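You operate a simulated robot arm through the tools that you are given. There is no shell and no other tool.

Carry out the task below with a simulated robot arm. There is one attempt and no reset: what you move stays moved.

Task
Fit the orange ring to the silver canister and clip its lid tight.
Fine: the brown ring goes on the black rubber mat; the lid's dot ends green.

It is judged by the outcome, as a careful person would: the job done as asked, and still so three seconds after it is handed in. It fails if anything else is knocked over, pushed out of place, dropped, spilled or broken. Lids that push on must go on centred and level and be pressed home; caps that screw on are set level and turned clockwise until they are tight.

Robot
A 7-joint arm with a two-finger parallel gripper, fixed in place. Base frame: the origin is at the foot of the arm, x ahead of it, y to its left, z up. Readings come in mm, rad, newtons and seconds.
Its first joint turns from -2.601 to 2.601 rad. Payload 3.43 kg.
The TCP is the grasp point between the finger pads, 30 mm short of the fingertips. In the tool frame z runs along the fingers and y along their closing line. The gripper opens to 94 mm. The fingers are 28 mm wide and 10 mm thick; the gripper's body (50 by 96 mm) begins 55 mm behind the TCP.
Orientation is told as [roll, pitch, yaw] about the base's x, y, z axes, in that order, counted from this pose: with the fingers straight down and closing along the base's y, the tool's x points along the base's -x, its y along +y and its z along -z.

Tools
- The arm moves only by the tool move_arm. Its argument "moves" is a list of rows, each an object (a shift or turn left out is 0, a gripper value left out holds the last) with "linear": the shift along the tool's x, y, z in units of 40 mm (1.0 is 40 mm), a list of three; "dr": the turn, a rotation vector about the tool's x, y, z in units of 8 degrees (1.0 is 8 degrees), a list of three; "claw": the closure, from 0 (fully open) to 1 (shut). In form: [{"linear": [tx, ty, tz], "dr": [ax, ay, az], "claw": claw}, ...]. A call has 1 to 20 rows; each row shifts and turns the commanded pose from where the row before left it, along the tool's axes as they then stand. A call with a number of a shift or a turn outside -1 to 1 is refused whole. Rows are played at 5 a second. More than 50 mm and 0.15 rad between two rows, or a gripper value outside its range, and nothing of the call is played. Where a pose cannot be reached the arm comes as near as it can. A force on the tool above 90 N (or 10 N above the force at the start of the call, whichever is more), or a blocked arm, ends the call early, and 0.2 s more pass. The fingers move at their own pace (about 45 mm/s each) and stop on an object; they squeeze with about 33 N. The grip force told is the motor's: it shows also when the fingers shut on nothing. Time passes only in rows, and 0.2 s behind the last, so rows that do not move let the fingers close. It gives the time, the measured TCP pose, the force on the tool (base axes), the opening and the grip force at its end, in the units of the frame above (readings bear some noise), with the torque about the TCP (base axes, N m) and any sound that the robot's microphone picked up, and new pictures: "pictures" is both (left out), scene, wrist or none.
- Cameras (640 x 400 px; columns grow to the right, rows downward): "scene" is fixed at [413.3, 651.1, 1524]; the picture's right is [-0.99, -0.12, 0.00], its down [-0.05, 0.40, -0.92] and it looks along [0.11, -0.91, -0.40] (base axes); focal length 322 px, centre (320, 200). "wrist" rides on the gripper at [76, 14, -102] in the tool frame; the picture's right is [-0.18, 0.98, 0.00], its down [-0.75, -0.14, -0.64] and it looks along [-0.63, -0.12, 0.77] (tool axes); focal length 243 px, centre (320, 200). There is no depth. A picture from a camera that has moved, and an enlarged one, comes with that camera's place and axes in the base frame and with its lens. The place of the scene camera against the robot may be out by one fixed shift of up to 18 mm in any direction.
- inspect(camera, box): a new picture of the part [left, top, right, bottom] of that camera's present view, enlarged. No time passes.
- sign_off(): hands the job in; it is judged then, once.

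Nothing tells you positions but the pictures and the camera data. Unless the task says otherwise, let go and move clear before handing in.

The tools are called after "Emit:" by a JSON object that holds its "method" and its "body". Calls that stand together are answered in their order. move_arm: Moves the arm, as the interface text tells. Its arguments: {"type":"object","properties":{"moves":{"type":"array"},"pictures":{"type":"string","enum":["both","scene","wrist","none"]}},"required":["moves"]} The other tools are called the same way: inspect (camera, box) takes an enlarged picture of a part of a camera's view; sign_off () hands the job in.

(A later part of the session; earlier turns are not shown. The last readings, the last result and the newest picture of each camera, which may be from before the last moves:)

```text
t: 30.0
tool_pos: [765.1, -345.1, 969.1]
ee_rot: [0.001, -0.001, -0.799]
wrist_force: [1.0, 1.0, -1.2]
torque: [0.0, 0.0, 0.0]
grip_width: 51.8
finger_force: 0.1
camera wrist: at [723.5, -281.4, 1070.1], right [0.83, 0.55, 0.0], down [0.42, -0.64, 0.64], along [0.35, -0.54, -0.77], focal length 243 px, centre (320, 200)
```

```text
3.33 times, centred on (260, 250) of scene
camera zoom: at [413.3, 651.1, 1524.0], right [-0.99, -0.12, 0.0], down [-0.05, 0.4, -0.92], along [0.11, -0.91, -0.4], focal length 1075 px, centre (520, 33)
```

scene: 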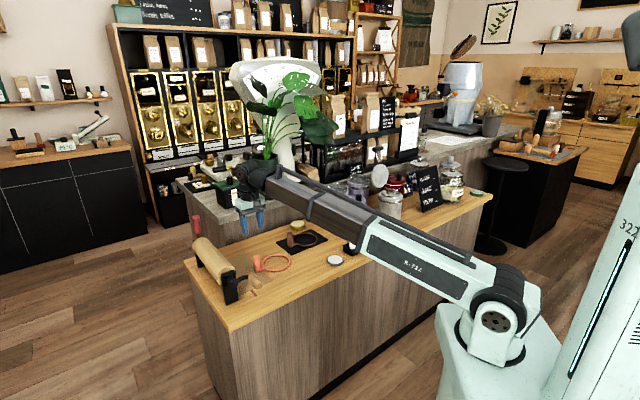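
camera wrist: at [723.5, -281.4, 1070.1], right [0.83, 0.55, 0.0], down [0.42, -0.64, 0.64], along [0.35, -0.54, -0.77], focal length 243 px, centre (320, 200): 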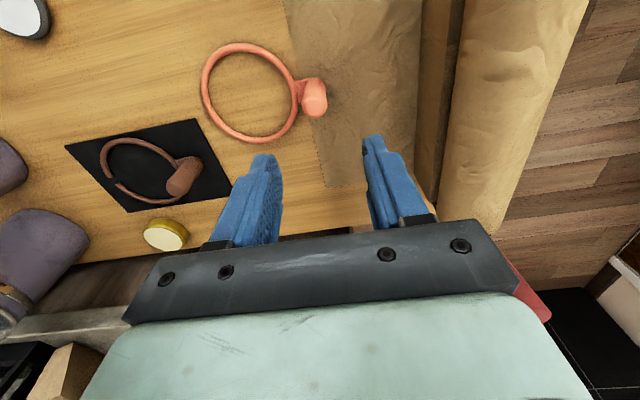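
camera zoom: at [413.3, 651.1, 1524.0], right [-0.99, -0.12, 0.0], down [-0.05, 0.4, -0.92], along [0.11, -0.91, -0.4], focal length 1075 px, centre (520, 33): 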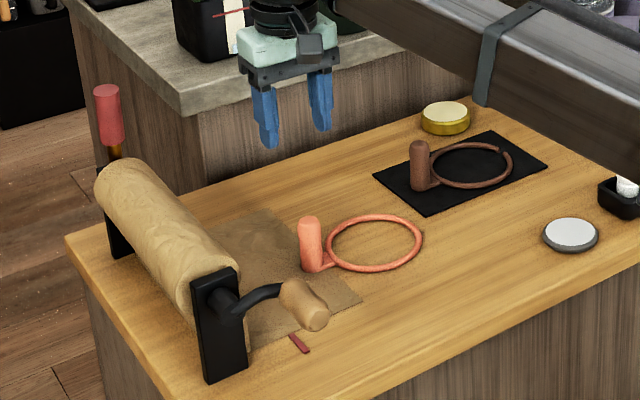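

The orange ring is a closed hoop, with its handle at about (765, -353). I'll descend part way and refine.

Emit:
{"method": "move_arm", "body": {"moves": [{"linear": [-0.14, -0.12, 0.4]}, {"linear": [0, 0, 0.9]}, {"linear": [0, 0, 0.7]}, {"linear": [0, 0, 0]}], "pictures": "wrist"}}

Emit:
{"method": "inspect", "body": {"camera": "wrist", "box": [200, 40, 440, 240]}}

```text
t: 31.0
tool_pos: [766.7, -352.5, 887.0]
ee_rot: [-0.001, 0.001, -0.801]
wrist_force: [0.8, -0.3, 0.0]
torque: [0.03, -0.03, 0.01]
grip_width: 51.7
finger_force: 0.1
camera wrist: at [724.1, -289.1, 989.8], right [0.83, 0.55, 0.0], down [0.42, -0.64, 0.64], along [0.36, -0.53, -0.77], focal length 243 px, centre (320, 200)
```

wrist: 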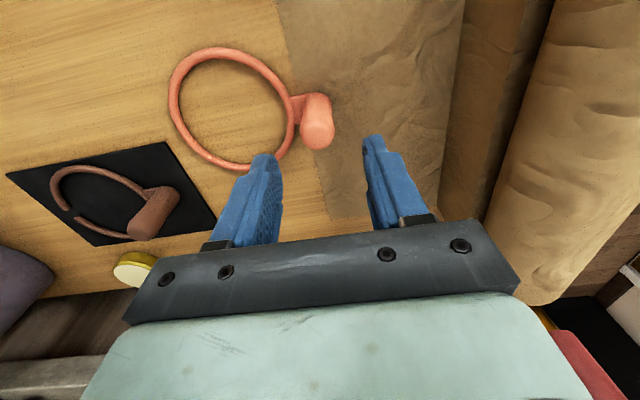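

```text
2.00 times, centred on (320, 140) of wrist
camera zoom: at [724.1, -289.1, 989.8], right [0.83, 0.55, 0.0], down [0.42, -0.64, 0.64], along [0.36, -0.53, -0.77], focal length 485 px, centre (320, 320)
```

zoom: 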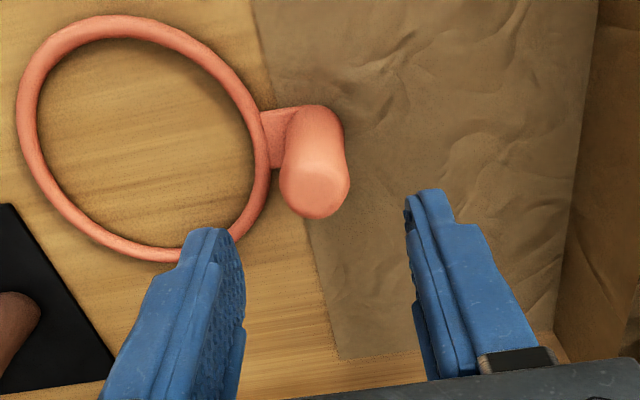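

The view matches the one I had at the same height above the brown handle. I'll descend to the equivalent grasp height of about z 806 and check.

Emit:
{"method": "move_arm", "body": {"moves": [{"linear": [0.01, -0.025, 0.7]}, {"linear": [0, 0, 0.7]}, {"linear": [0, 0, 0.58]}, {"linear": [0, 0, 0]}], "pictures": "none"}}

Emit:
{"method": "inspect", "body": {"camera": "wrist", "box": [200, 40, 440, 240]}}

Emit:
{"method": "inspect", "body": {"camera": "scene", "box": [220, 220, 300, 290]}}

```text
t: 32.0
tool_pos: [763.7, -352.6, 808.7]
ee_rot: [-0.001, 0.0, -0.799]
wrist_force: [-0.2, -0.7, 0.9]
torque: [0.01, 0.01, 0.02]
grip_width: 51.6
finger_force: 0.1
```

```text
2.00 times, centred on (320, 140) of wrist
camera zoom: at [722.1, -289.3, 910.8], right [0.83, 0.55, 0.0], down [0.42, -0.64, 0.64], along [0.36, -0.53, -0.77], focal length 485 px, centre (320, 320)
```

zoom: 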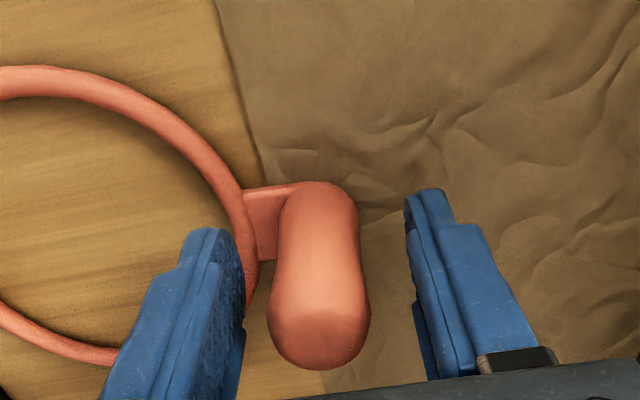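

```text
5.71 times, centred on (260, 255) of scene
camera zoom: at [413.3, 651.1, 1524.0], right [-0.99, -0.12, 0.0], down [-0.05, 0.4, -0.92], along [0.11, -0.91, -0.4], focal length 1843 px, centre (663, -114)
```

zoom: 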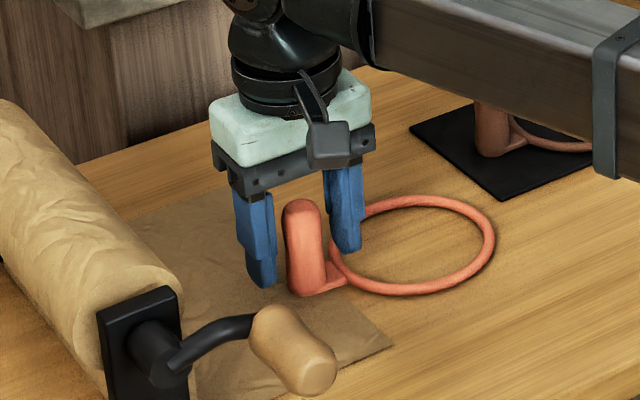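

The handle is centred between the fingers. I'll close and lift slightly.

Emit:
{"method": "move_arm", "body": {"moves": [{"linear": [0, 0, 0.05]}, {"claw": 0.7}, {"claw": 1}, {"claw": 1}, {"claw": 1}, {"claw": 1}, {"linear": [0, 0, -0.15]}, {"linear": [0, 0, -0.35]}, {"linear": [0, 0, -0.5]}, {"linear": [0, 0, 0]}]}}

Emit:
{"method": "inspect", "body": {"camera": "wrist", "box": [80, 40, 480, 290]}}

Emit:
{"method": "inspect", "body": {"camera": "scene", "box": [220, 220, 300, 290]}}

```text
t: 34.2
tool_pos: [763.9, -353.1, 846.3]
ee_rot: [-0.001, 0.0, -0.8]
wrist_force: [0.9, 0.1, 0.0]
torque: [0.05, -0.03, 0.04]
grip_width: 25.8
finger_force: 32.3
camera wrist: at [722.1, -290.0, 949.4], right [0.83, 0.55, 0.0], down [0.42, -0.64, 0.64], along [0.36, -0.53, -0.77], focal length 243 px, centre (320, 200)
```

scene: 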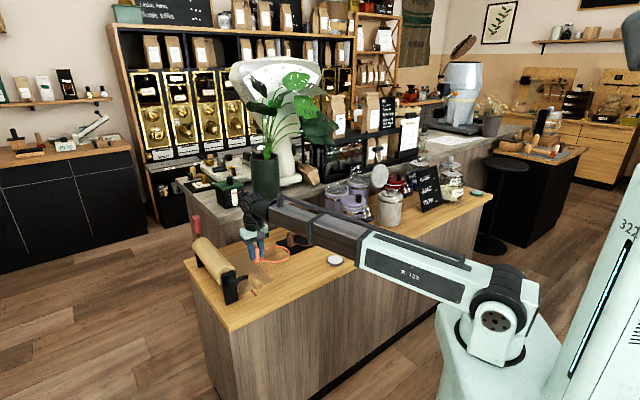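
wrist: 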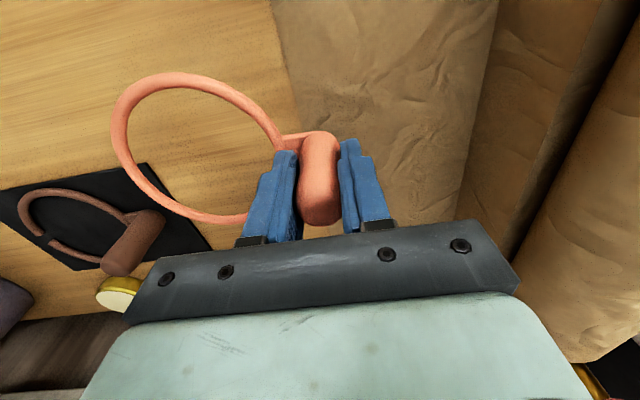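

```text
1.60 times, centred on (280, 165) of wrist
camera zoom: at [722.1, -290.0, 949.4], right [0.83, 0.55, 0.0], down [0.42, -0.64, 0.64], along [0.36, -0.53, -0.77], focal length 388 px, centre (384, 256)
```

zoom: 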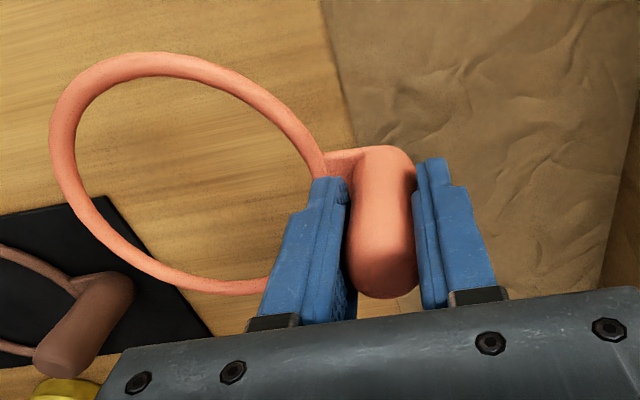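

```text
5.71 times, centred on (260, 255) of scene
camera zoom: at [413.3, 651.1, 1524.0], right [-0.99, -0.12, 0.0], down [-0.05, 0.4, -0.92], along [0.11, -0.91, -0.4], focal length 1843 px, centre (663, -114)
```

zoom: 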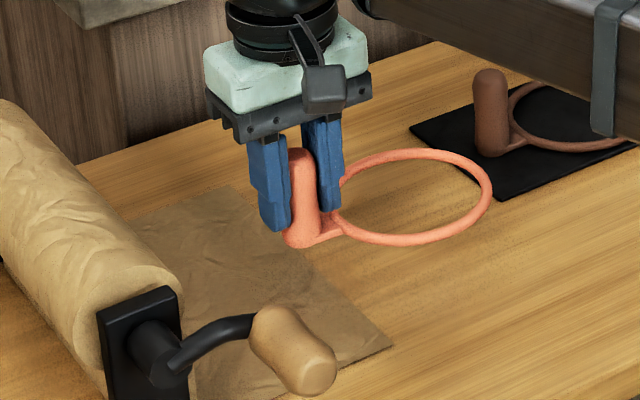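

The orange ring is held level, turned about 4° compared with how I held the brown one. I'll raise it and carry it back towards the silver canister.

Emit:
{"method": "move_arm", "body": {"moves": [{"linear": [0, 0, -0.5]}, {"linear": [0, 0, -0.9]}, {"linear": [0, 0, -0.9]}, {"linear": [0, 0, -0.9]}, {"linear": [0, 0, -0.9]}, {"linear": [0, -0.4, -0.9]}, {"linear": [0, -0.8, -0.6]}, {"linear": [0.05, -0.9, 0]}, {"linear": [0.05, -0.9, 0]}, {"linear": [0.05, -0.9, 0]}, {"linear": [0.05, -0.9, 0]}, {"linear": [0.05, -0.9, 0]}, {"linear": [0.05, -0.9, 0]}, {"linear": [0.05, -0.9, 0]}, {"linear": [0.05, -0.9, 0]}, {"linear": [0.05, -0.9, 0]}, {"linear": [0.05, -0.9, 0]}], "pictures": "none"}}

Emit:
{"method": "move_arm", "body": {"moves": [{"linear": [0.05, -0.9, 0]}, {"linear": [0.05, -0.9, 0]}, {"linear": [0.03, -0.9, 0]}, {"linear": [0.03, -0.9, 0]}, {"linear": [0, -0.9, 0]}, {"linear": [0, -0.76, 0]}, {"linear": [0, -0.4, 0]}, {"linear": [0, 0, 0]}]}}

Emit:
{"method": "inspect", "body": {"camera": "wrist", "box": [40, 0, 440, 250]}}

Emit:
{"method": "inspect", "body": {"camera": "scene", "box": [340, 130, 440, 230]}}

```text
t: 37.8
tool_pos: [458.3, -623.6, 1071.5]
ee_rot: [0.0, -0.001, -0.798]
wrist_force: [-0.2, 0.0, -0.1]
torque: [0.03, -0.02, 0.01]
grip_width: 26.0
finger_force: 32.9
```

```text
t: 39.6
tool_pos: [291.6, -777.5, 1070.6]
ee_rot: [0.0, 0.0, -0.799]
wrist_force: [0.4, -0.8, -0.3]
torque: [0.05, -0.01, -0.02]
grip_width: 25.7
finger_force: 33.3
camera wrist: at [249.0, -713.7, 1172.9], right [0.83, 0.55, 0.0], down [0.42, -0.64, 0.64], along [0.36, -0.53, -0.77], focal length 243 px, centre (320, 200)
```

scene: 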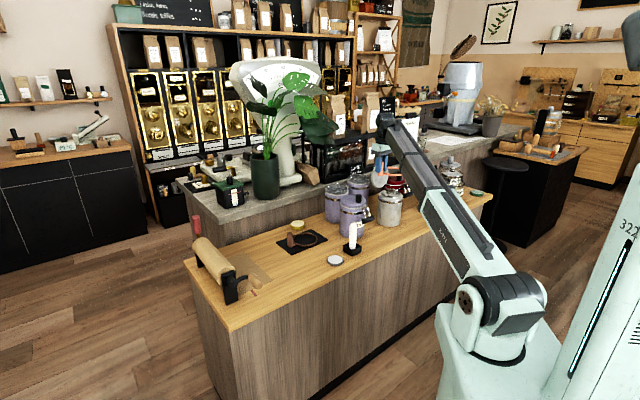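
wrist: 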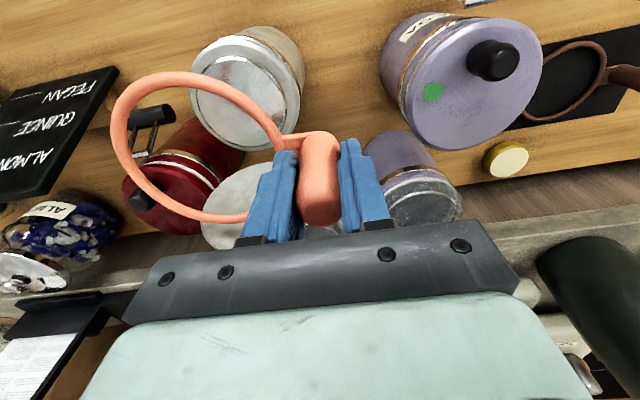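

```text
1.60 times, centred on (240, 125) of wrist
camera zoom: at [249.0, -713.7, 1172.9], right [0.83, 0.55, 0.0], down [0.42, -0.64, 0.64], along [0.36, -0.53, -0.77], focal length 388 px, centre (448, 320)
```

zoom: 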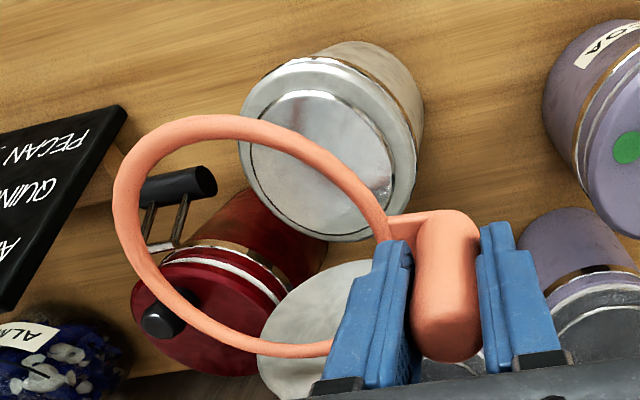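

```text
4.00 times, centred on (390, 180) of scene
camera zoom: at [413.3, 651.1, 1524.0], right [-0.99, -0.12, 0.0], down [-0.05, 0.4, -0.92], along [0.11, -0.91, -0.4], focal length 1290 px, centre (40, 280)
```

zoom: 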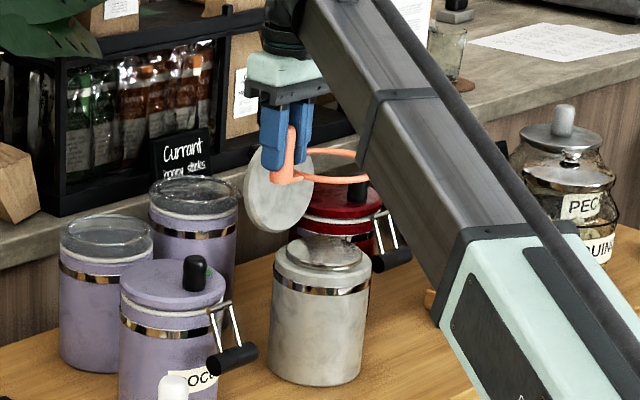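

By my measurements the ring centre needs a shift of about (-5, -2) mm to sit over the canister mouth at (228, -831). I'll lower to just above the neck and re-check.

Emit:
{"method": "move_arm", "body": {"moves": [{"linear": [0.055, -0.13, 0.3]}, {"linear": [0, 0, 0.7]}, {"linear": [0, 0, 0.6]}, {"linear": [0, 0, 0.4]}, {"linear": [0, 0, 0]}], "pictures": "wrist"}}

Emit:
{"method": "inspect", "body": {"camera": "wrist", "box": [80, 40, 320, 240]}}

Emit:
{"method": "inspect", "body": {"camera": "scene", "box": [360, 160, 420, 220]}}

```text
t: 40.8
tool_pos: [286.1, -779.1, 990.8]
ee_rot: [0.0, 0.001, -0.799]
wrist_force: [-0.1, 0.5, -0.9]
torque: [0.03, -0.02, -0.02]
grip_width: 25.7
finger_force: 33.0
camera wrist: at [244.0, -715.1, 1093.2], right [0.83, 0.55, 0.0], down [0.42, -0.64, 0.64], along [0.36, -0.53, -0.77], focal length 243 px, centre (320, 200)
```

wrist: 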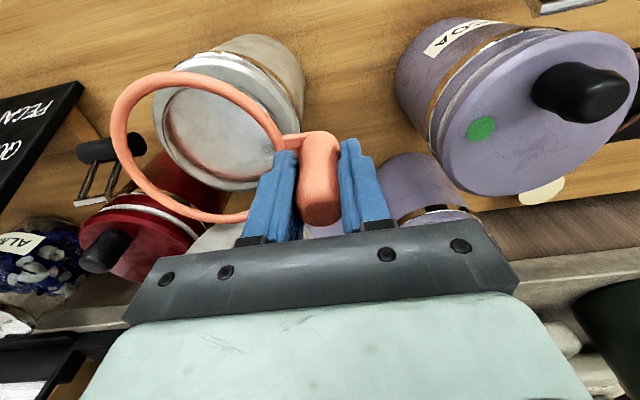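

```text
2.00 times, centred on (200, 140) of wrist
camera zoom: at [244.0, -715.1, 1093.2], right [0.83, 0.55, 0.0], down [0.42, -0.64, 0.64], along [0.36, -0.53, -0.77], focal length 485 px, centre (560, 320)
```

zoom: 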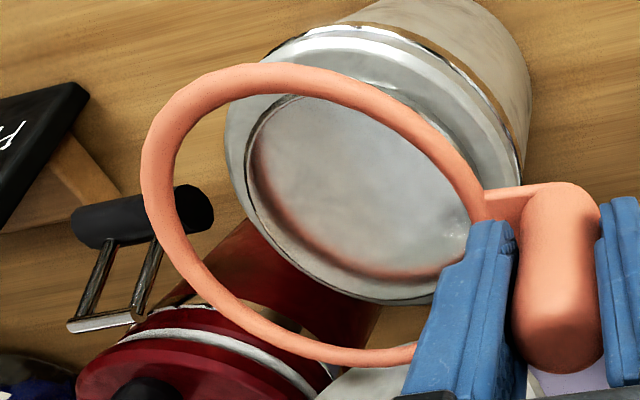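

```text
6.67 times, centred on (390, 190) of scene
camera zoom: at [413.3, 651.1, 1524.0], right [-0.99, -0.12, 0.0], down [-0.05, 0.4, -0.92], along [0.11, -0.91, -0.4], focal length 2150 px, centre (-147, 267)
```

zoom: 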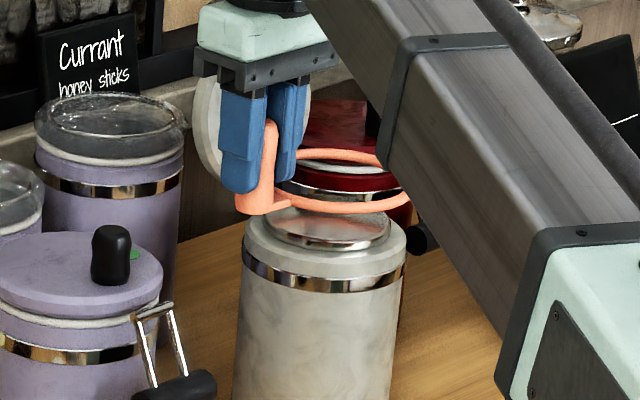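

The neck is a short raised cylinder and the ring hovers nearly over it. I'll go down to z 971, the same height as a brown-ring reference picture, and compare.

Emit:
{"method": "move_arm", "body": {"moves": [{"linear": [0, 0, 0.25]}, {"linear": [0, 0, 0.22]}, {"linear": [0, 0, 0]}], "pictures": "wrist"}}

Emit:
{"method": "inspect", "body": {"camera": "wrist", "box": [80, 40, 320, 240]}}

Emit:
{"method": "inspect", "body": {"camera": "scene", "box": [350, 150, 430, 230]}}

```text
t: 41.6
tool_pos: [286.2, -778.5, 971.8]
ee_rot: [0.0, 0.0, -0.799]
wrist_force: [-0.2, -0.4, -0.3]
torque: [0.05, -0.04, -0.02]
grip_width: 25.9
finger_force: 32.9
camera wrist: at [244.3, -715.5, 1074.5], right [0.83, 0.55, 0.0], down [0.42, -0.64, 0.64], along [0.36, -0.53, -0.77], focal length 243 px, centre (320, 200)
```

wrist: 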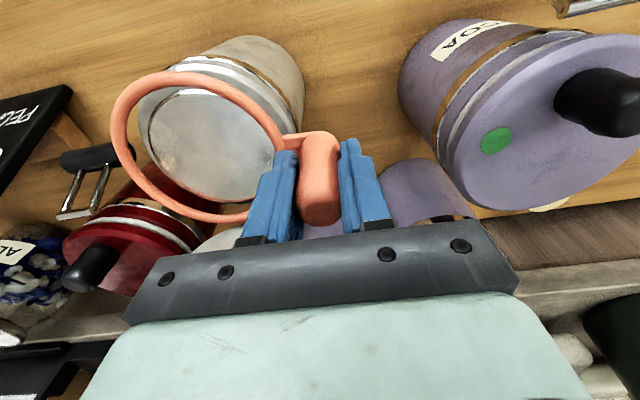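

```text
2.00 times, centred on (200, 140) of wrist
camera zoom: at [244.3, -715.5, 1074.5], right [0.83, 0.55, 0.0], down [0.42, -0.64, 0.64], along [0.36, -0.53, -0.77], focal length 485 px, centre (560, 320)
```

zoom: 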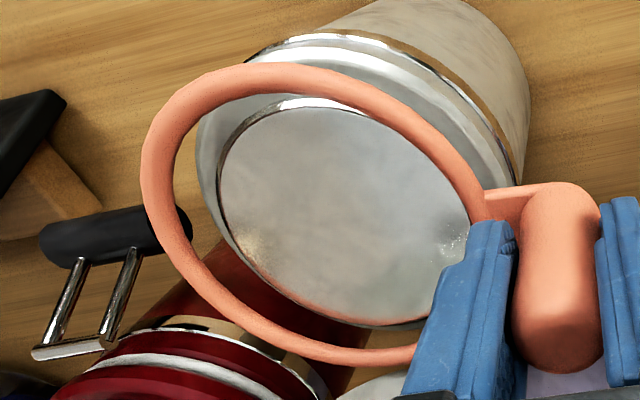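

```text
5.00 times, centred on (390, 190) of scene
camera zoom: at [413.3, 651.1, 1524.0], right [-0.99, -0.12, 0.0], down [-0.05, 0.4, -0.92], along [0.11, -0.91, -0.4], focal length 1612 px, centre (-30, 250)
```

zoom: 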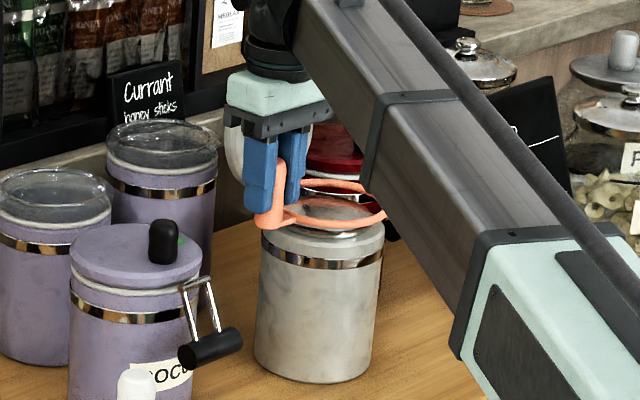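

Measured against the brown ring's seated position, the orange ring needs about +4 mm in x. I'll apply that, drop a few mm and inspect again.

Emit:
{"method": "move_arm", "body": {"moves": [{"linear": [-0.07, 0.072, 0]}, {"linear": [0, 0, 0.1]}, {"linear": [0, 0, 0]}], "pictures": "none"}}

Emit:
{"method": "inspect", "body": {"camera": "wrist", "box": [80, 40, 320, 240]}}

Emit:
{"method": "inspect", "body": {"camera": "scene", "box": [370, 165, 410, 205]}}

```text
t: 42.4
tool_pos: [290.6, -779.4, 967.4]
ee_rot: [0.001, 0.001, -0.799]
wrist_force: [0.0, -0.6, -0.6]
torque: [0.06, -0.05, -0.01]
grip_width: 25.8
finger_force: 33.1
```

```text
2.00 times, centred on (200, 140) of wrist
camera zoom: at [248.7, -715.2, 1070.3], right [0.83, 0.55, 0.0], down [0.42, -0.64, 0.64], along [0.36, -0.53, -0.77], focal length 485 px, centre (560, 320)
```

zoom: 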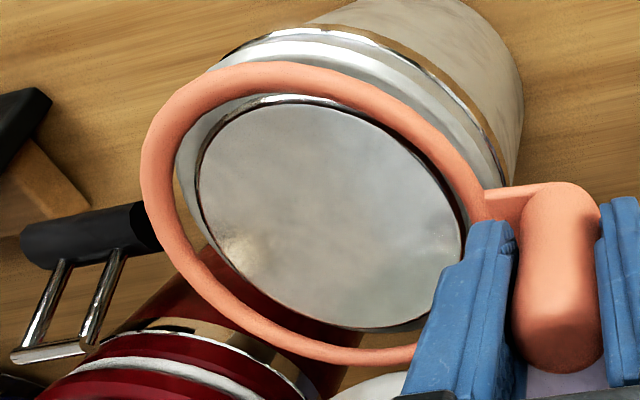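

```text
10.00 times, centred on (390, 185) of scene
camera zoom: at [413.3, 651.1, 1524.0], right [-0.99, -0.12, 0.0], down [-0.05, 0.4, -0.92], along [0.11, -0.91, -0.4], focal length 3225 px, centre (-380, 350)
```

zoom: 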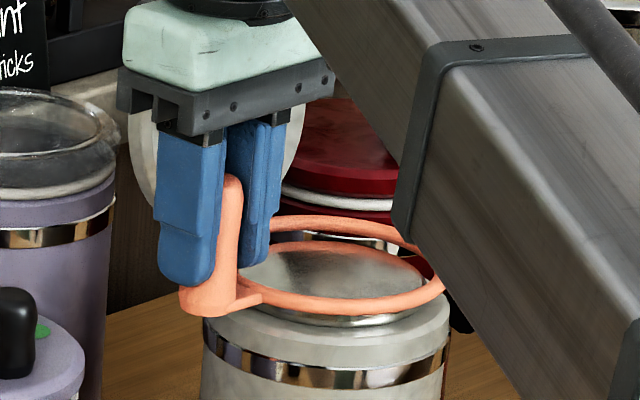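

The ring now sits concentrically above the neck once parallax is allowed for. I'll lower it in small steps while watching the forces.

Emit:
{"method": "move_arm", "body": {"moves": [{"linear": [0, 0, 0.08]}, {"linear": [0, 0, 0.07]}, {"linear": [0, 0, 0]}], "pictures": "none"}}

Emit:
{"method": "inspect", "body": {"camera": "wrist", "box": [80, 40, 320, 240]}}

Emit:
{"method": "inspect", "body": {"camera": "scene", "box": [370, 165, 410, 205]}}

```text
t: 43.2
tool_pos: [290.7, -779.2, 961.8]
ee_rot: [0.001, 0.001, -0.8]
wrist_force: [-0.9, -0.5, -0.5]
torque: [0.01, -0.02, -0.03]
grip_width: 26.0
finger_force: 33.1
```

```text
2.00 times, centred on (200, 140) of wrist
camera zoom: at [248.5, -715.3, 1064.4], right [0.83, 0.55, 0.0], down [0.42, -0.64, 0.64], along [0.36, -0.53, -0.77], focal length 485 px, centre (560, 320)
```

zoom: 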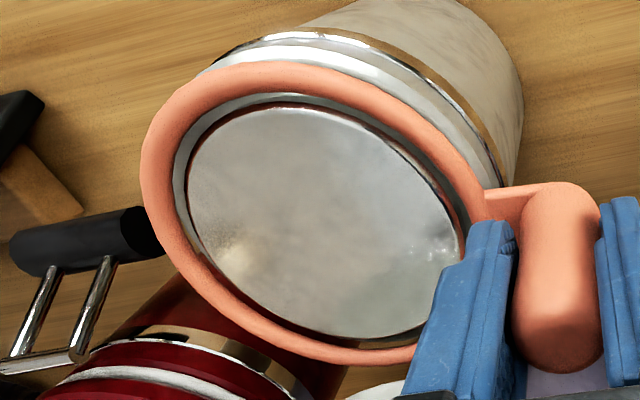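

```text
10.00 times, centred on (390, 185) of scene
camera zoom: at [413.3, 651.1, 1524.0], right [-0.99, -0.12, 0.0], down [-0.05, 0.4, -0.92], along [0.11, -0.91, -0.4], focal length 3225 px, centre (-380, 350)
```

zoom: 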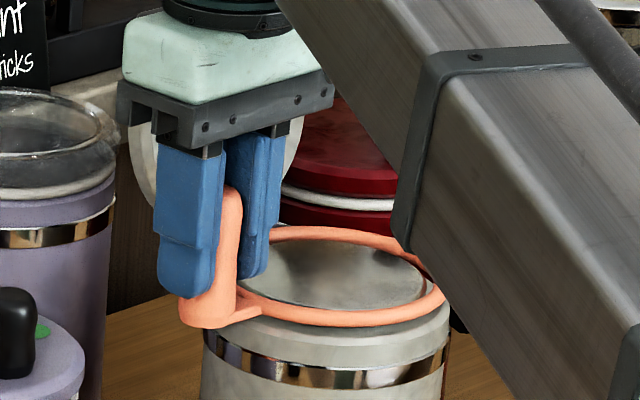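

It looks well centred, so I'll continue down.

Emit:
{"method": "move_arm", "body": {"moves": [{"linear": [0, 0, 0.07]}, {"linear": [0, 0, 0.07]}, {"linear": [0, 0, 0]}], "pictures": "none"}}

Emit:
{"method": "inspect", "body": {"camera": "wrist", "box": [80, 40, 320, 240]}}

Emit:
{"method": "inspect", "body": {"camera": "scene", "box": [370, 165, 410, 205]}}

```text
t: 44.0
tool_pos: [291.0, -778.8, 957.4]
ee_rot: [-0.001, -0.001, -0.799]
wrist_force: [1.3, 0.0, 9.9]
torque: [-0.11, 0.22, 0.01]
grip_width: 25.7
finger_force: 32.9
```

```text
2.00 times, centred on (200, 140) of wrist
camera zoom: at [248.2, -715.2, 1059.6], right [0.83, 0.55, 0.0], down [0.42, -0.64, 0.64], along [0.36, -0.54, -0.77], focal length 485 px, centre (560, 320)
```

zoom: 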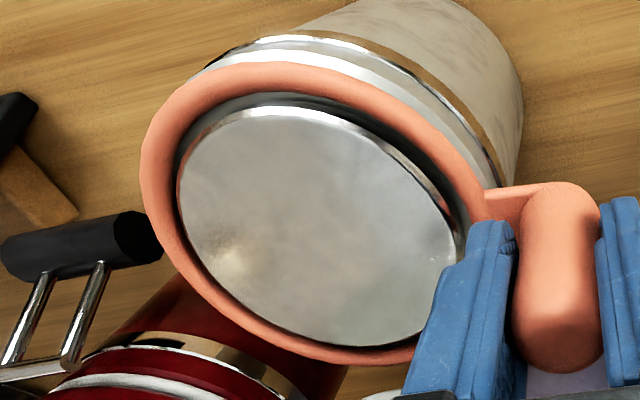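

```text
10.00 times, centred on (390, 185) of scene
camera zoom: at [413.3, 651.1, 1524.0], right [-0.99, -0.12, 0.0], down [-0.05, 0.4, -0.92], along [0.11, -0.91, -0.4], focal length 3225 px, centre (-380, 350)
```

zoom: 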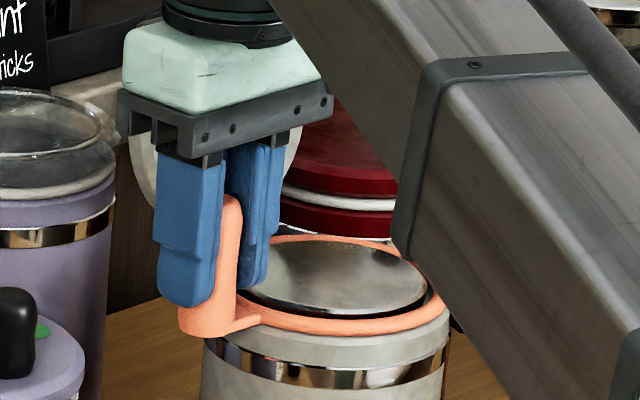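

There's light contact (10 N) and the neck now stands through the ring. I'll press down a little more to see if it is seated.

Emit:
{"method": "move_arm", "body": {"moves": [{"linear": [0, 0, 0.05]}, {"linear": [0, 0, 0]}], "pictures": "none"}}

Emit:
{"method": "inspect", "body": {"camera": "wrist", "box": [80, 40, 320, 240]}}

Emit:
{"method": "inspect", "body": {"camera": "scene", "box": [370, 165, 410, 205]}}

```text
t: 44.6
tool_pos: [289.7, -779.0, 957.3]
ee_rot: [-0.002, -0.003, -0.798]
wrist_force: [3.5, -2.8, 40.7]
torque: [-0.66, 0.79, 0.04]
grip_width: 25.5
finger_force: 33.1
```

```text
2.00 times, centred on (200, 140) of wrist
camera zoom: at [248.3, -714.6, 1059.1], right [0.83, 0.55, 0.0], down [0.42, -0.64, 0.64], along [0.36, -0.54, -0.76], focal length 485 px, centre (560, 320)
```

zoom: 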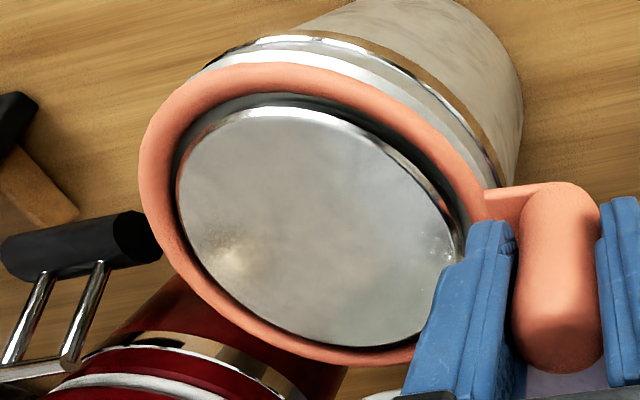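

```text
10.00 times, centred on (390, 185) of scene
camera zoom: at [413.3, 651.1, 1524.0], right [-0.99, -0.12, 0.0], down [-0.05, 0.4, -0.92], along [0.11, -0.91, -0.4], focal length 3225 px, centre (-380, 350)
```

zoom: 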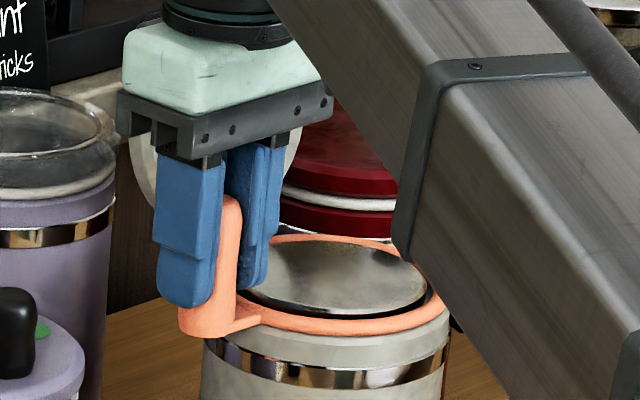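

The ring is firmly seated on the shoulder all round. I'll relieve the pressure and let go.

Emit:
{"method": "move_arm", "body": {"moves": [{"linear": [0, 0, -0.06]}, {"linear": [0, 0, 0]}, {"claw": 0.65}, {"claw": 0.45}, {"claw": 0.45}, {"claw": 0.45}], "pictures": "wrist"}}

Emit:
{"method": "inspect", "body": {"camera": "wrist", "box": [80, 40, 320, 240]}}

Emit:
{"method": "inspect", "body": {"camera": "scene", "box": [370, 165, 410, 205]}}

```text
t: 46.0
tool_pos: [290.2, -778.1, 956.8]
ee_rot: [0.0, -0.001, -0.8]
wrist_force: [0.1, -0.6, -0.9]
torque: [0.01, -0.03, -0.02]
grip_width: 51.9
finger_force: 0.1
camera wrist: at [248.4, -715.0, 1059.4], right [0.83, 0.55, 0.0], down [0.42, -0.64, 0.64], along [0.36, -0.53, -0.77], focal length 243 px, centre (320, 200)
```

wrist: 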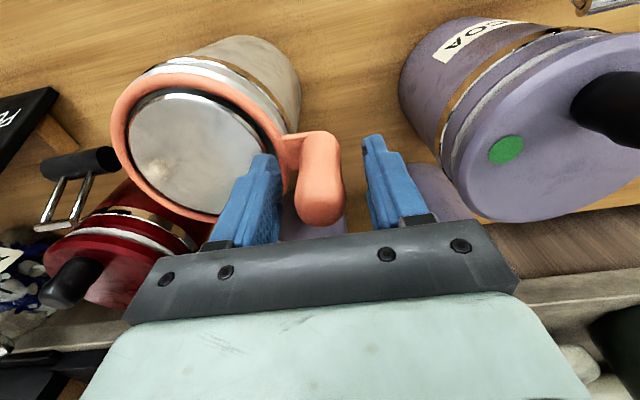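

```text
2.00 times, centred on (200, 140) of wrist
camera zoom: at [248.4, -715.0, 1059.4], right [0.83, 0.55, 0.0], down [0.42, -0.64, 0.64], along [0.36, -0.53, -0.77], focal length 485 px, centre (560, 320)
```

zoom: 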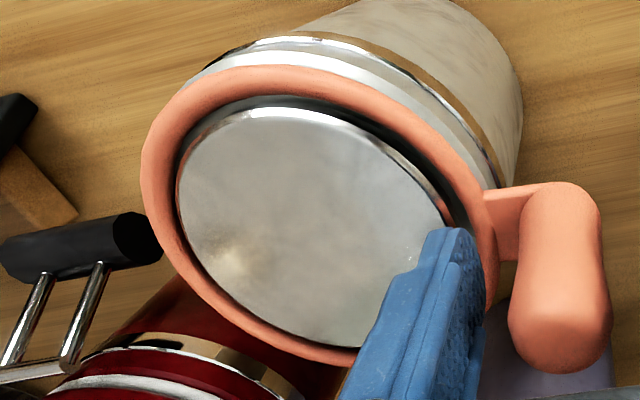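

```text
10.00 times, centred on (390, 185) of scene
camera zoom: at [413.3, 651.1, 1524.0], right [-0.99, -0.12, 0.0], down [-0.05, 0.4, -0.92], along [0.11, -0.91, -0.4], focal length 3225 px, centre (-380, 350)
```

zoom: 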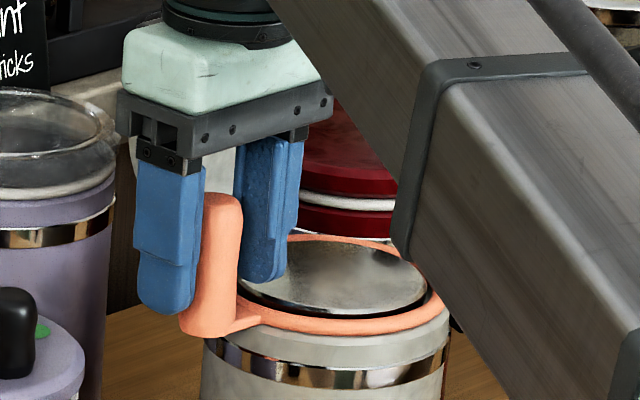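

The orange ring is on and released. I'll rise clear, then turn the wrist to look at the lid and lever side-on.

Emit:
{"method": "move_arm", "body": {"moves": [{"linear": [0, 0, -0.4]}, {"linear": [0, 0, -0.9]}, {"linear": [0, 0, -0.9]}, {"linear": [0, 0, -0.9]}, {"linear": [0, 0, -0.9]}, {"linear": [0, 0.9, 0], "claw": 1}, {"linear": [0, 0.9, 0], "dr": [0, 0, 0.98]}, {"linear": [0, 0, 0], "dr": [0, 0, 0.98]}, {"linear": [0, 0, 0], "dr": [0, 0, 0.98]}, {"dr": [0, 0, 0.98]}, {"dr": [0, 0, 0.98]}, {"dr": [0, 0, 0.98]}, {"dr": [0, 0, 0.98]}, {"dr": [0, 0, 0.98]}, {"dr": [0, 0, 0.98]}, {"dr": [0, 0, 0.98]}, {"dr": [0, 0, 0.98]}, {"dr": [0, 0, 0.37]}, {"linear": [0, 0, 0]}]}}

Emit:
{"method": "inspect", "body": {"camera": "wrist", "box": [160, 40, 480, 240]}}

Emit:
{"method": "inspect", "body": {"camera": "scene", "box": [340, 130, 440, 230]}}

```text
t: 50.0
tool_pos: [341.4, -728.0, 1116.3]
ee_rot: [-0.001, 0.001, -2.359]
wrist_force: [-0.5, -0.2, 0.3]
torque: [0.01, 0.01, 0.01]
grip_width: 0.1
finger_force: 33.1
camera wrist: at [406.9, -685.9, 1219.5], right [0.56, -0.83, 0.0], down [-0.63, -0.43, 0.64], along [-0.53, -0.36, -0.77], focal length 243 px, centre (320, 200)
```

scene: 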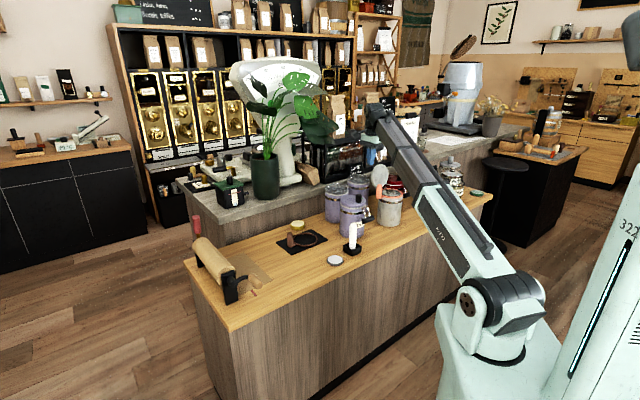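
wrist: 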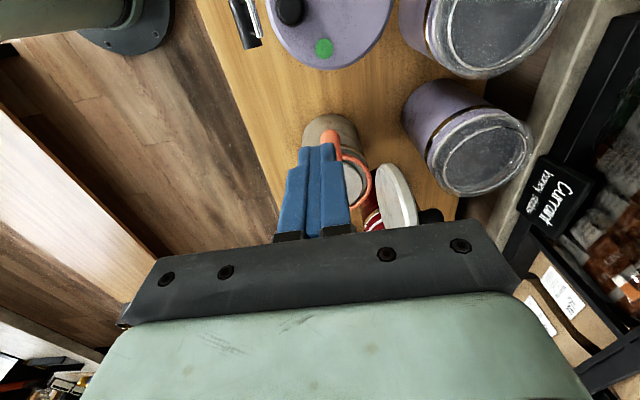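

```text
2.00 times, centred on (320, 140) of wrist
camera zoom: at [406.9, -685.9, 1219.5], right [0.56, -0.83, 0.0], down [-0.63, -0.43, 0.64], along [-0.53, -0.36, -0.77], focal length 485 px, centre (320, 320)
```

zoom: 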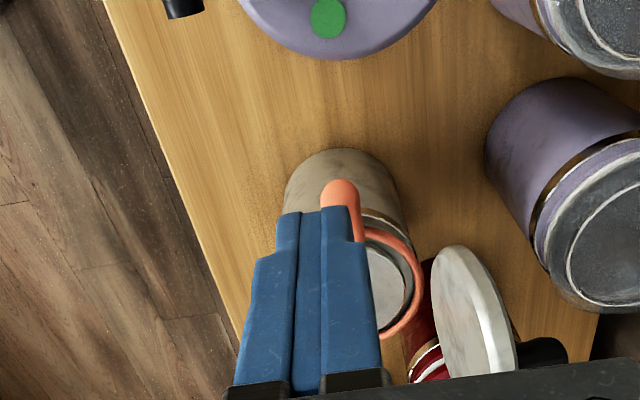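

```text
4.00 times, centred on (390, 180) of scene
camera zoom: at [413.3, 651.1, 1524.0], right [-0.99, -0.12, 0.0], down [-0.05, 0.4, -0.92], along [0.11, -0.91, -0.4], focal length 1290 px, centre (40, 280)
```

zoom: 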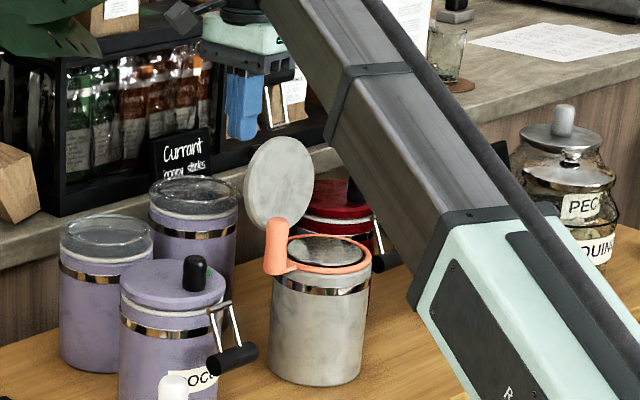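

I'll shift back a bit and lean the tool 25° so the camera sees the lid, knob and lever in profile.

Emit:
{"method": "move_arm", "body": {"moves": [{"linear": [-0.1, 0.65, 0], "dr": [0, -0.8, 0]}, {"linear": [0, 0.65, 0], "dr": [0, -0.8, 0]}, {"dr": [0, -0.8, 0]}, {"dr": [0, -0.75, 0]}, {"linear": [0, 0, 0]}]}}

Emit:
{"method": "inspect", "body": {"camera": "wrist", "box": [240, 40, 480, 240]}}

```text
t: 51.2
tool_pos: [376.0, -769.1, 1116.0]
ee_rot: [0.0, -0.439, -2.356]
wrist_force: [0.5, 0.7, -0.1]
torque: [0.03, 0.0, 0.01]
grip_width: 0.0
finger_force: 33.3
camera wrist: at [466.4, -699.9, 1177.0], right [0.58, -0.81, 0.08], down [-0.39, -0.19, 0.9], along [-0.72, -0.55, -0.42], focal length 243 px, centre (320, 200)
```

scene: 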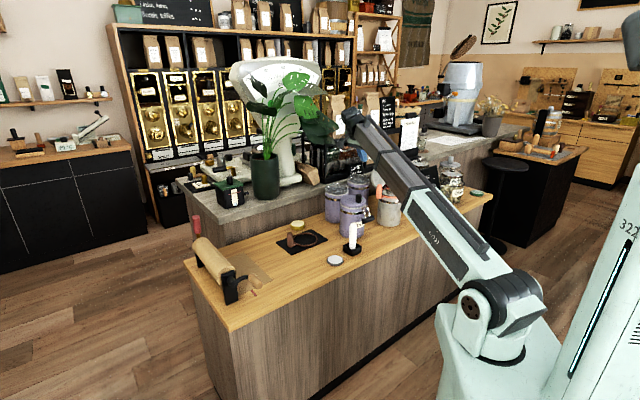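
wrist: 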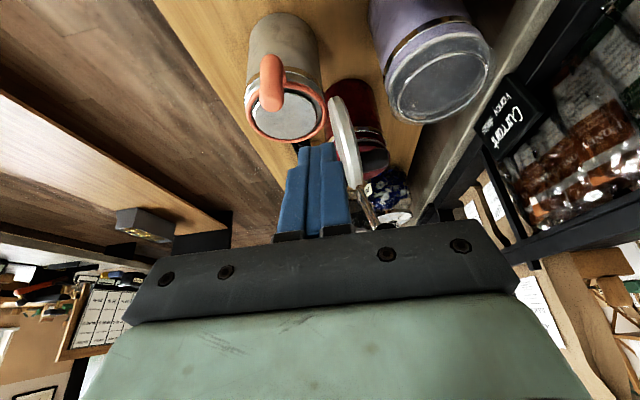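

```text
2.00 times, centred on (360, 140) of wrist
camera zoom: at [466.4, -699.9, 1177.0], right [0.58, -0.81, 0.08], down [-0.39, -0.19, 0.9], along [-0.72, -0.55, -0.42], focal length 485 px, centre (240, 320)
```

zoom: 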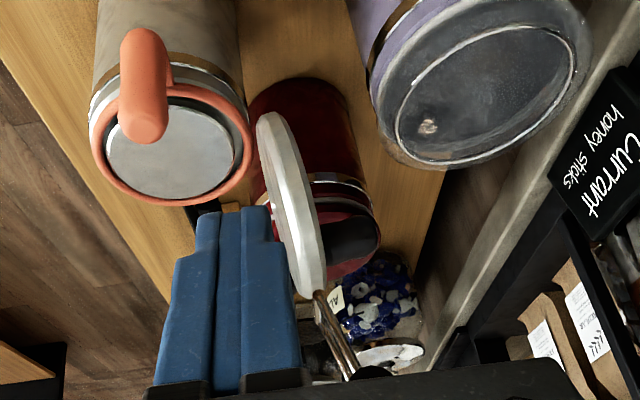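

In profile, the lid stands near vertical: top at n≈86 mm behind the canister's axis and z≈1042, knob behind it, lever sticking up to z≈1107. I'll bring the closed fingertips behind the lid's +s side, well clear of the knob and lever, stopping to check.

Emit:
{"method": "move_arm", "body": {"moves": [{"linear": [0, 0.87, 0]}, {"linear": [0, 0.87, 0]}, {"linear": [0.343, 0, 0.732]}, {"linear": [0.343, 0, 0.732]}, {"linear": [0.343, 0, 0.732]}, {"linear": [-0.74, 0, 0.347]}, {"linear": [0, 0, 0]}]}}

Emit:
{"method": "inspect", "body": {"camera": "wrist", "box": [200, 40, 440, 240]}}

Emit:
{"method": "inspect", "body": {"camera": "scene", "box": [340, 130, 440, 230]}}

```text
t: 52.8
tool_pos: [402.8, -840.8, 1020.0]
ee_rot: [-0.001, -0.44, -2.354]
wrist_force: [-0.1, -0.5, 0.0]
torque: [-0.02, 0.01, 0.0]
grip_width: 0.0
finger_force: 33.5
camera wrist: at [493.8, -772.2, 1079.7], right [0.58, -0.81, 0.08], down [-0.39, -0.19, 0.9], along [-0.72, -0.55, -0.43], focal length 243 px, centre (320, 200)
```

scene: 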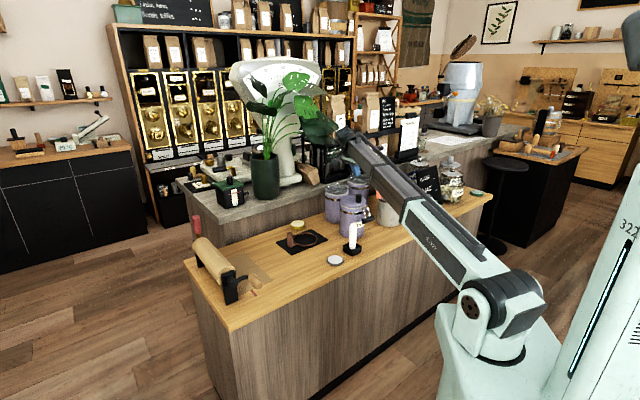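
wrist: 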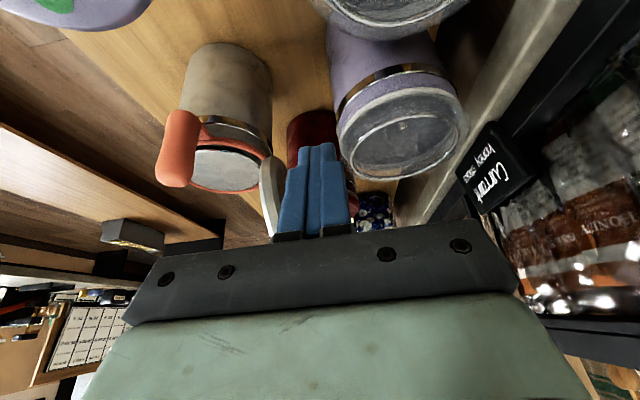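

```text
2.00 times, centred on (320, 140) of wrist
camera zoom: at [493.8, -772.2, 1079.7], right [0.58, -0.81, 0.08], down [-0.39, -0.19, 0.9], along [-0.72, -0.55, -0.43], focal length 485 px, centre (320, 320)
```

zoom: 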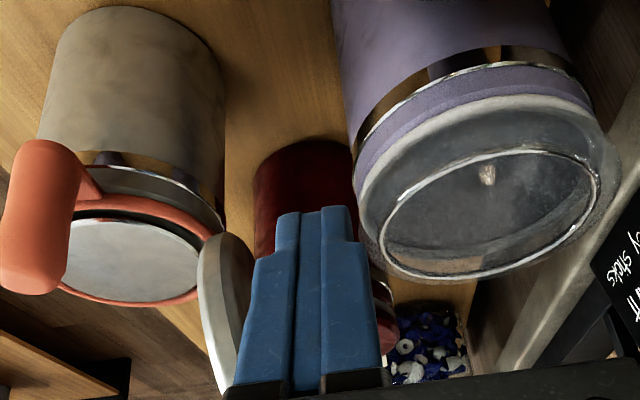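

```text
4.00 times, centred on (390, 180) of scene
camera zoom: at [413.3, 651.1, 1524.0], right [-0.99, -0.12, 0.0], down [-0.05, 0.4, -0.92], along [0.11, -0.91, -0.4], focal length 1290 px, centre (40, 280)
```

zoom: 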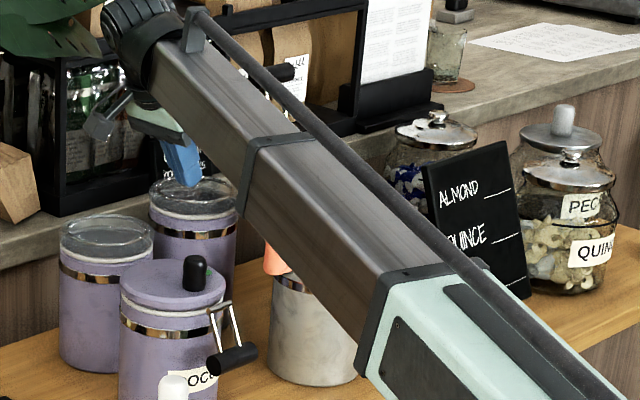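

The fingers are behind the lid plane and above the neighbouring jar. I'll slide in along the counter direction behind the lid.

Emit:
{"method": "move_arm", "body": {"moves": [{"linear": [-0.74, 0, 0.347]}, {"linear": [-0.74, 0, 0.347]}, {"linear": [0, 0, 0]}]}}

Emit:
{"method": "inspect", "body": {"camera": "wrist", "box": [200, 40, 440, 240]}}

Emit:
{"method": "inspect", "body": {"camera": "scene", "box": [340, 130, 440, 230]}}

```text
t: 53.6
tool_pos: [355.8, -887.3, 1020.2]
ee_rot: [-0.001, -0.44, -2.355]
wrist_force: [-1.4, -0.6, -0.9]
torque: [0.0, 0.01, 0.0]
grip_width: 0.2
finger_force: 32.5
camera wrist: at [446.4, -818.4, 1080.3], right [0.58, -0.81, 0.08], down [-0.39, -0.19, 0.9], along [-0.72, -0.55, -0.42], focal length 243 px, centre (320, 200)
```

scene: 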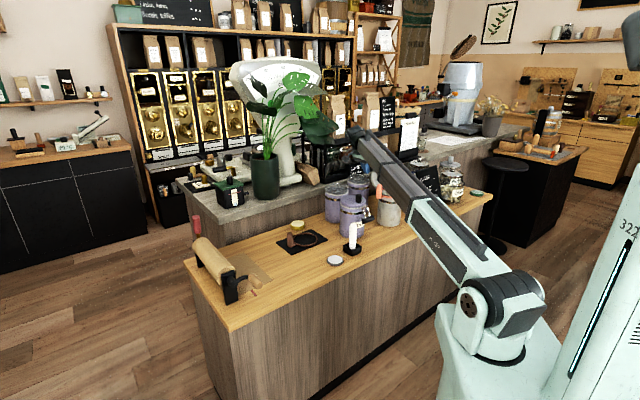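
wrist: 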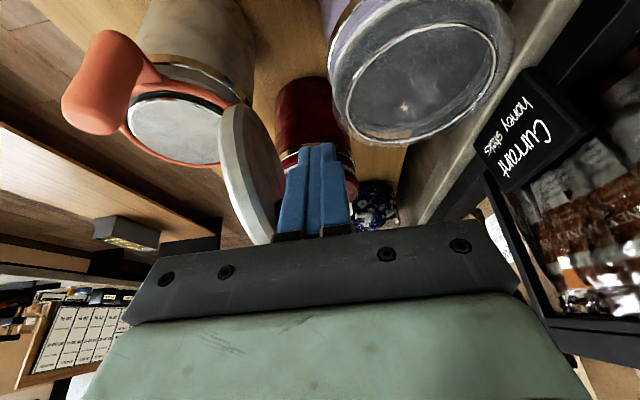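

```text
2.00 times, centred on (320, 140) of wrist
camera zoom: at [446.4, -818.4, 1080.3], right [0.58, -0.81, 0.08], down [-0.39, -0.19, 0.9], along [-0.72, -0.55, -0.42], focal length 485 px, centre (320, 320)
```

zoom: 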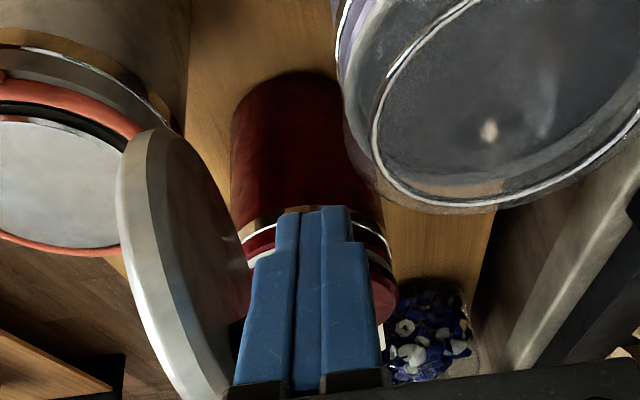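

```text
4.00 times, centred on (390, 180) of scene
camera zoom: at [413.3, 651.1, 1524.0], right [-0.99, -0.12, 0.0], down [-0.05, 0.4, -0.92], along [0.11, -0.91, -0.4], focal length 1290 px, centre (40, 280)
```

zoom: 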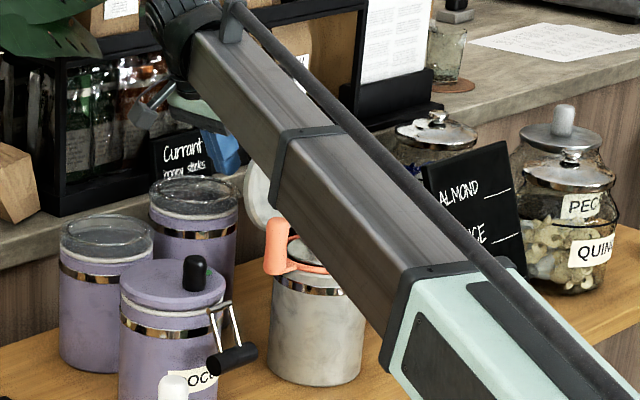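

The fingertips are behind the lid, off to the side of the knob. I'll move forward slowly until they touch.

Emit:
{"method": "move_arm", "body": {"moves": [{"linear": [0, -0.25, 0]}, {"linear": [0, -0.25, 0]}, {"linear": [0, -0.15, 0]}, {"linear": [0, 0, 0]}], "pictures": "none"}}

Emit:
{"method": "inspect", "body": {"camera": "wrist", "box": [160, 40, 400, 240]}}

```text
t: 54.6
tool_pos: [336.6, -868.5, 1020.1]
ee_rot: [-0.001, -0.44, -2.355]
wrist_force: [-0.4, 0.1, -0.2]
torque: [0.0, -0.02, 0.0]
grip_width: 0.0
finger_force: 33.2
```

```text
2.00 times, centred on (280, 140) of wrist
camera zoom: at [427.6, -799.9, 1080.2], right [0.58, -0.81, 0.08], down [-0.39, -0.19, 0.9], along [-0.72, -0.55, -0.43], focal length 485 px, centre (400, 320)
```

zoom: 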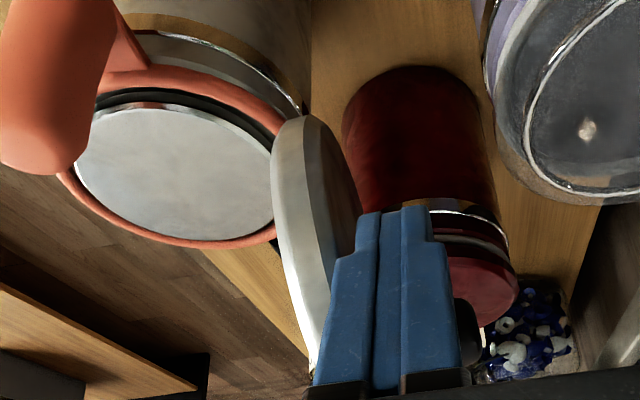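

No contact yet, so I'll keep easing forward.

Emit:
{"method": "move_arm", "body": {"moves": [{"linear": [0, -0.15, 0]}, {"linear": [0, -0.15, 0]}, {"linear": [0, 0, 0]}], "pictures": "none"}}

Emit:
{"method": "inspect", "body": {"camera": "wrist", "box": [160, 40, 400, 240]}}

```text
t: 55.4
tool_pos: [329.2, -860.6, 1020.4]
ee_rot: [0.0, -0.441, -2.354]
wrist_force: [1.2, 0.2, 0.8]
torque: [0.01, 0.01, -0.03]
grip_width: 0.0
finger_force: 33.3
```

```text
2.00 times, centred on (280, 140) of wrist
camera zoom: at [419.5, -791.3, 1080.1], right [0.58, -0.81, 0.08], down [-0.39, -0.19, 0.9], along [-0.72, -0.55, -0.43], focal length 485 px, centre (400, 320)
```

zoom: 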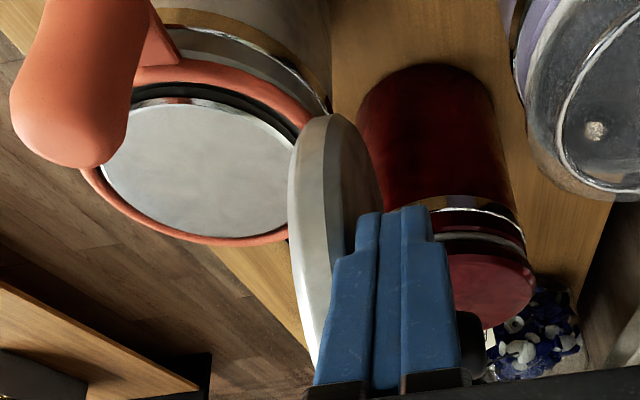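

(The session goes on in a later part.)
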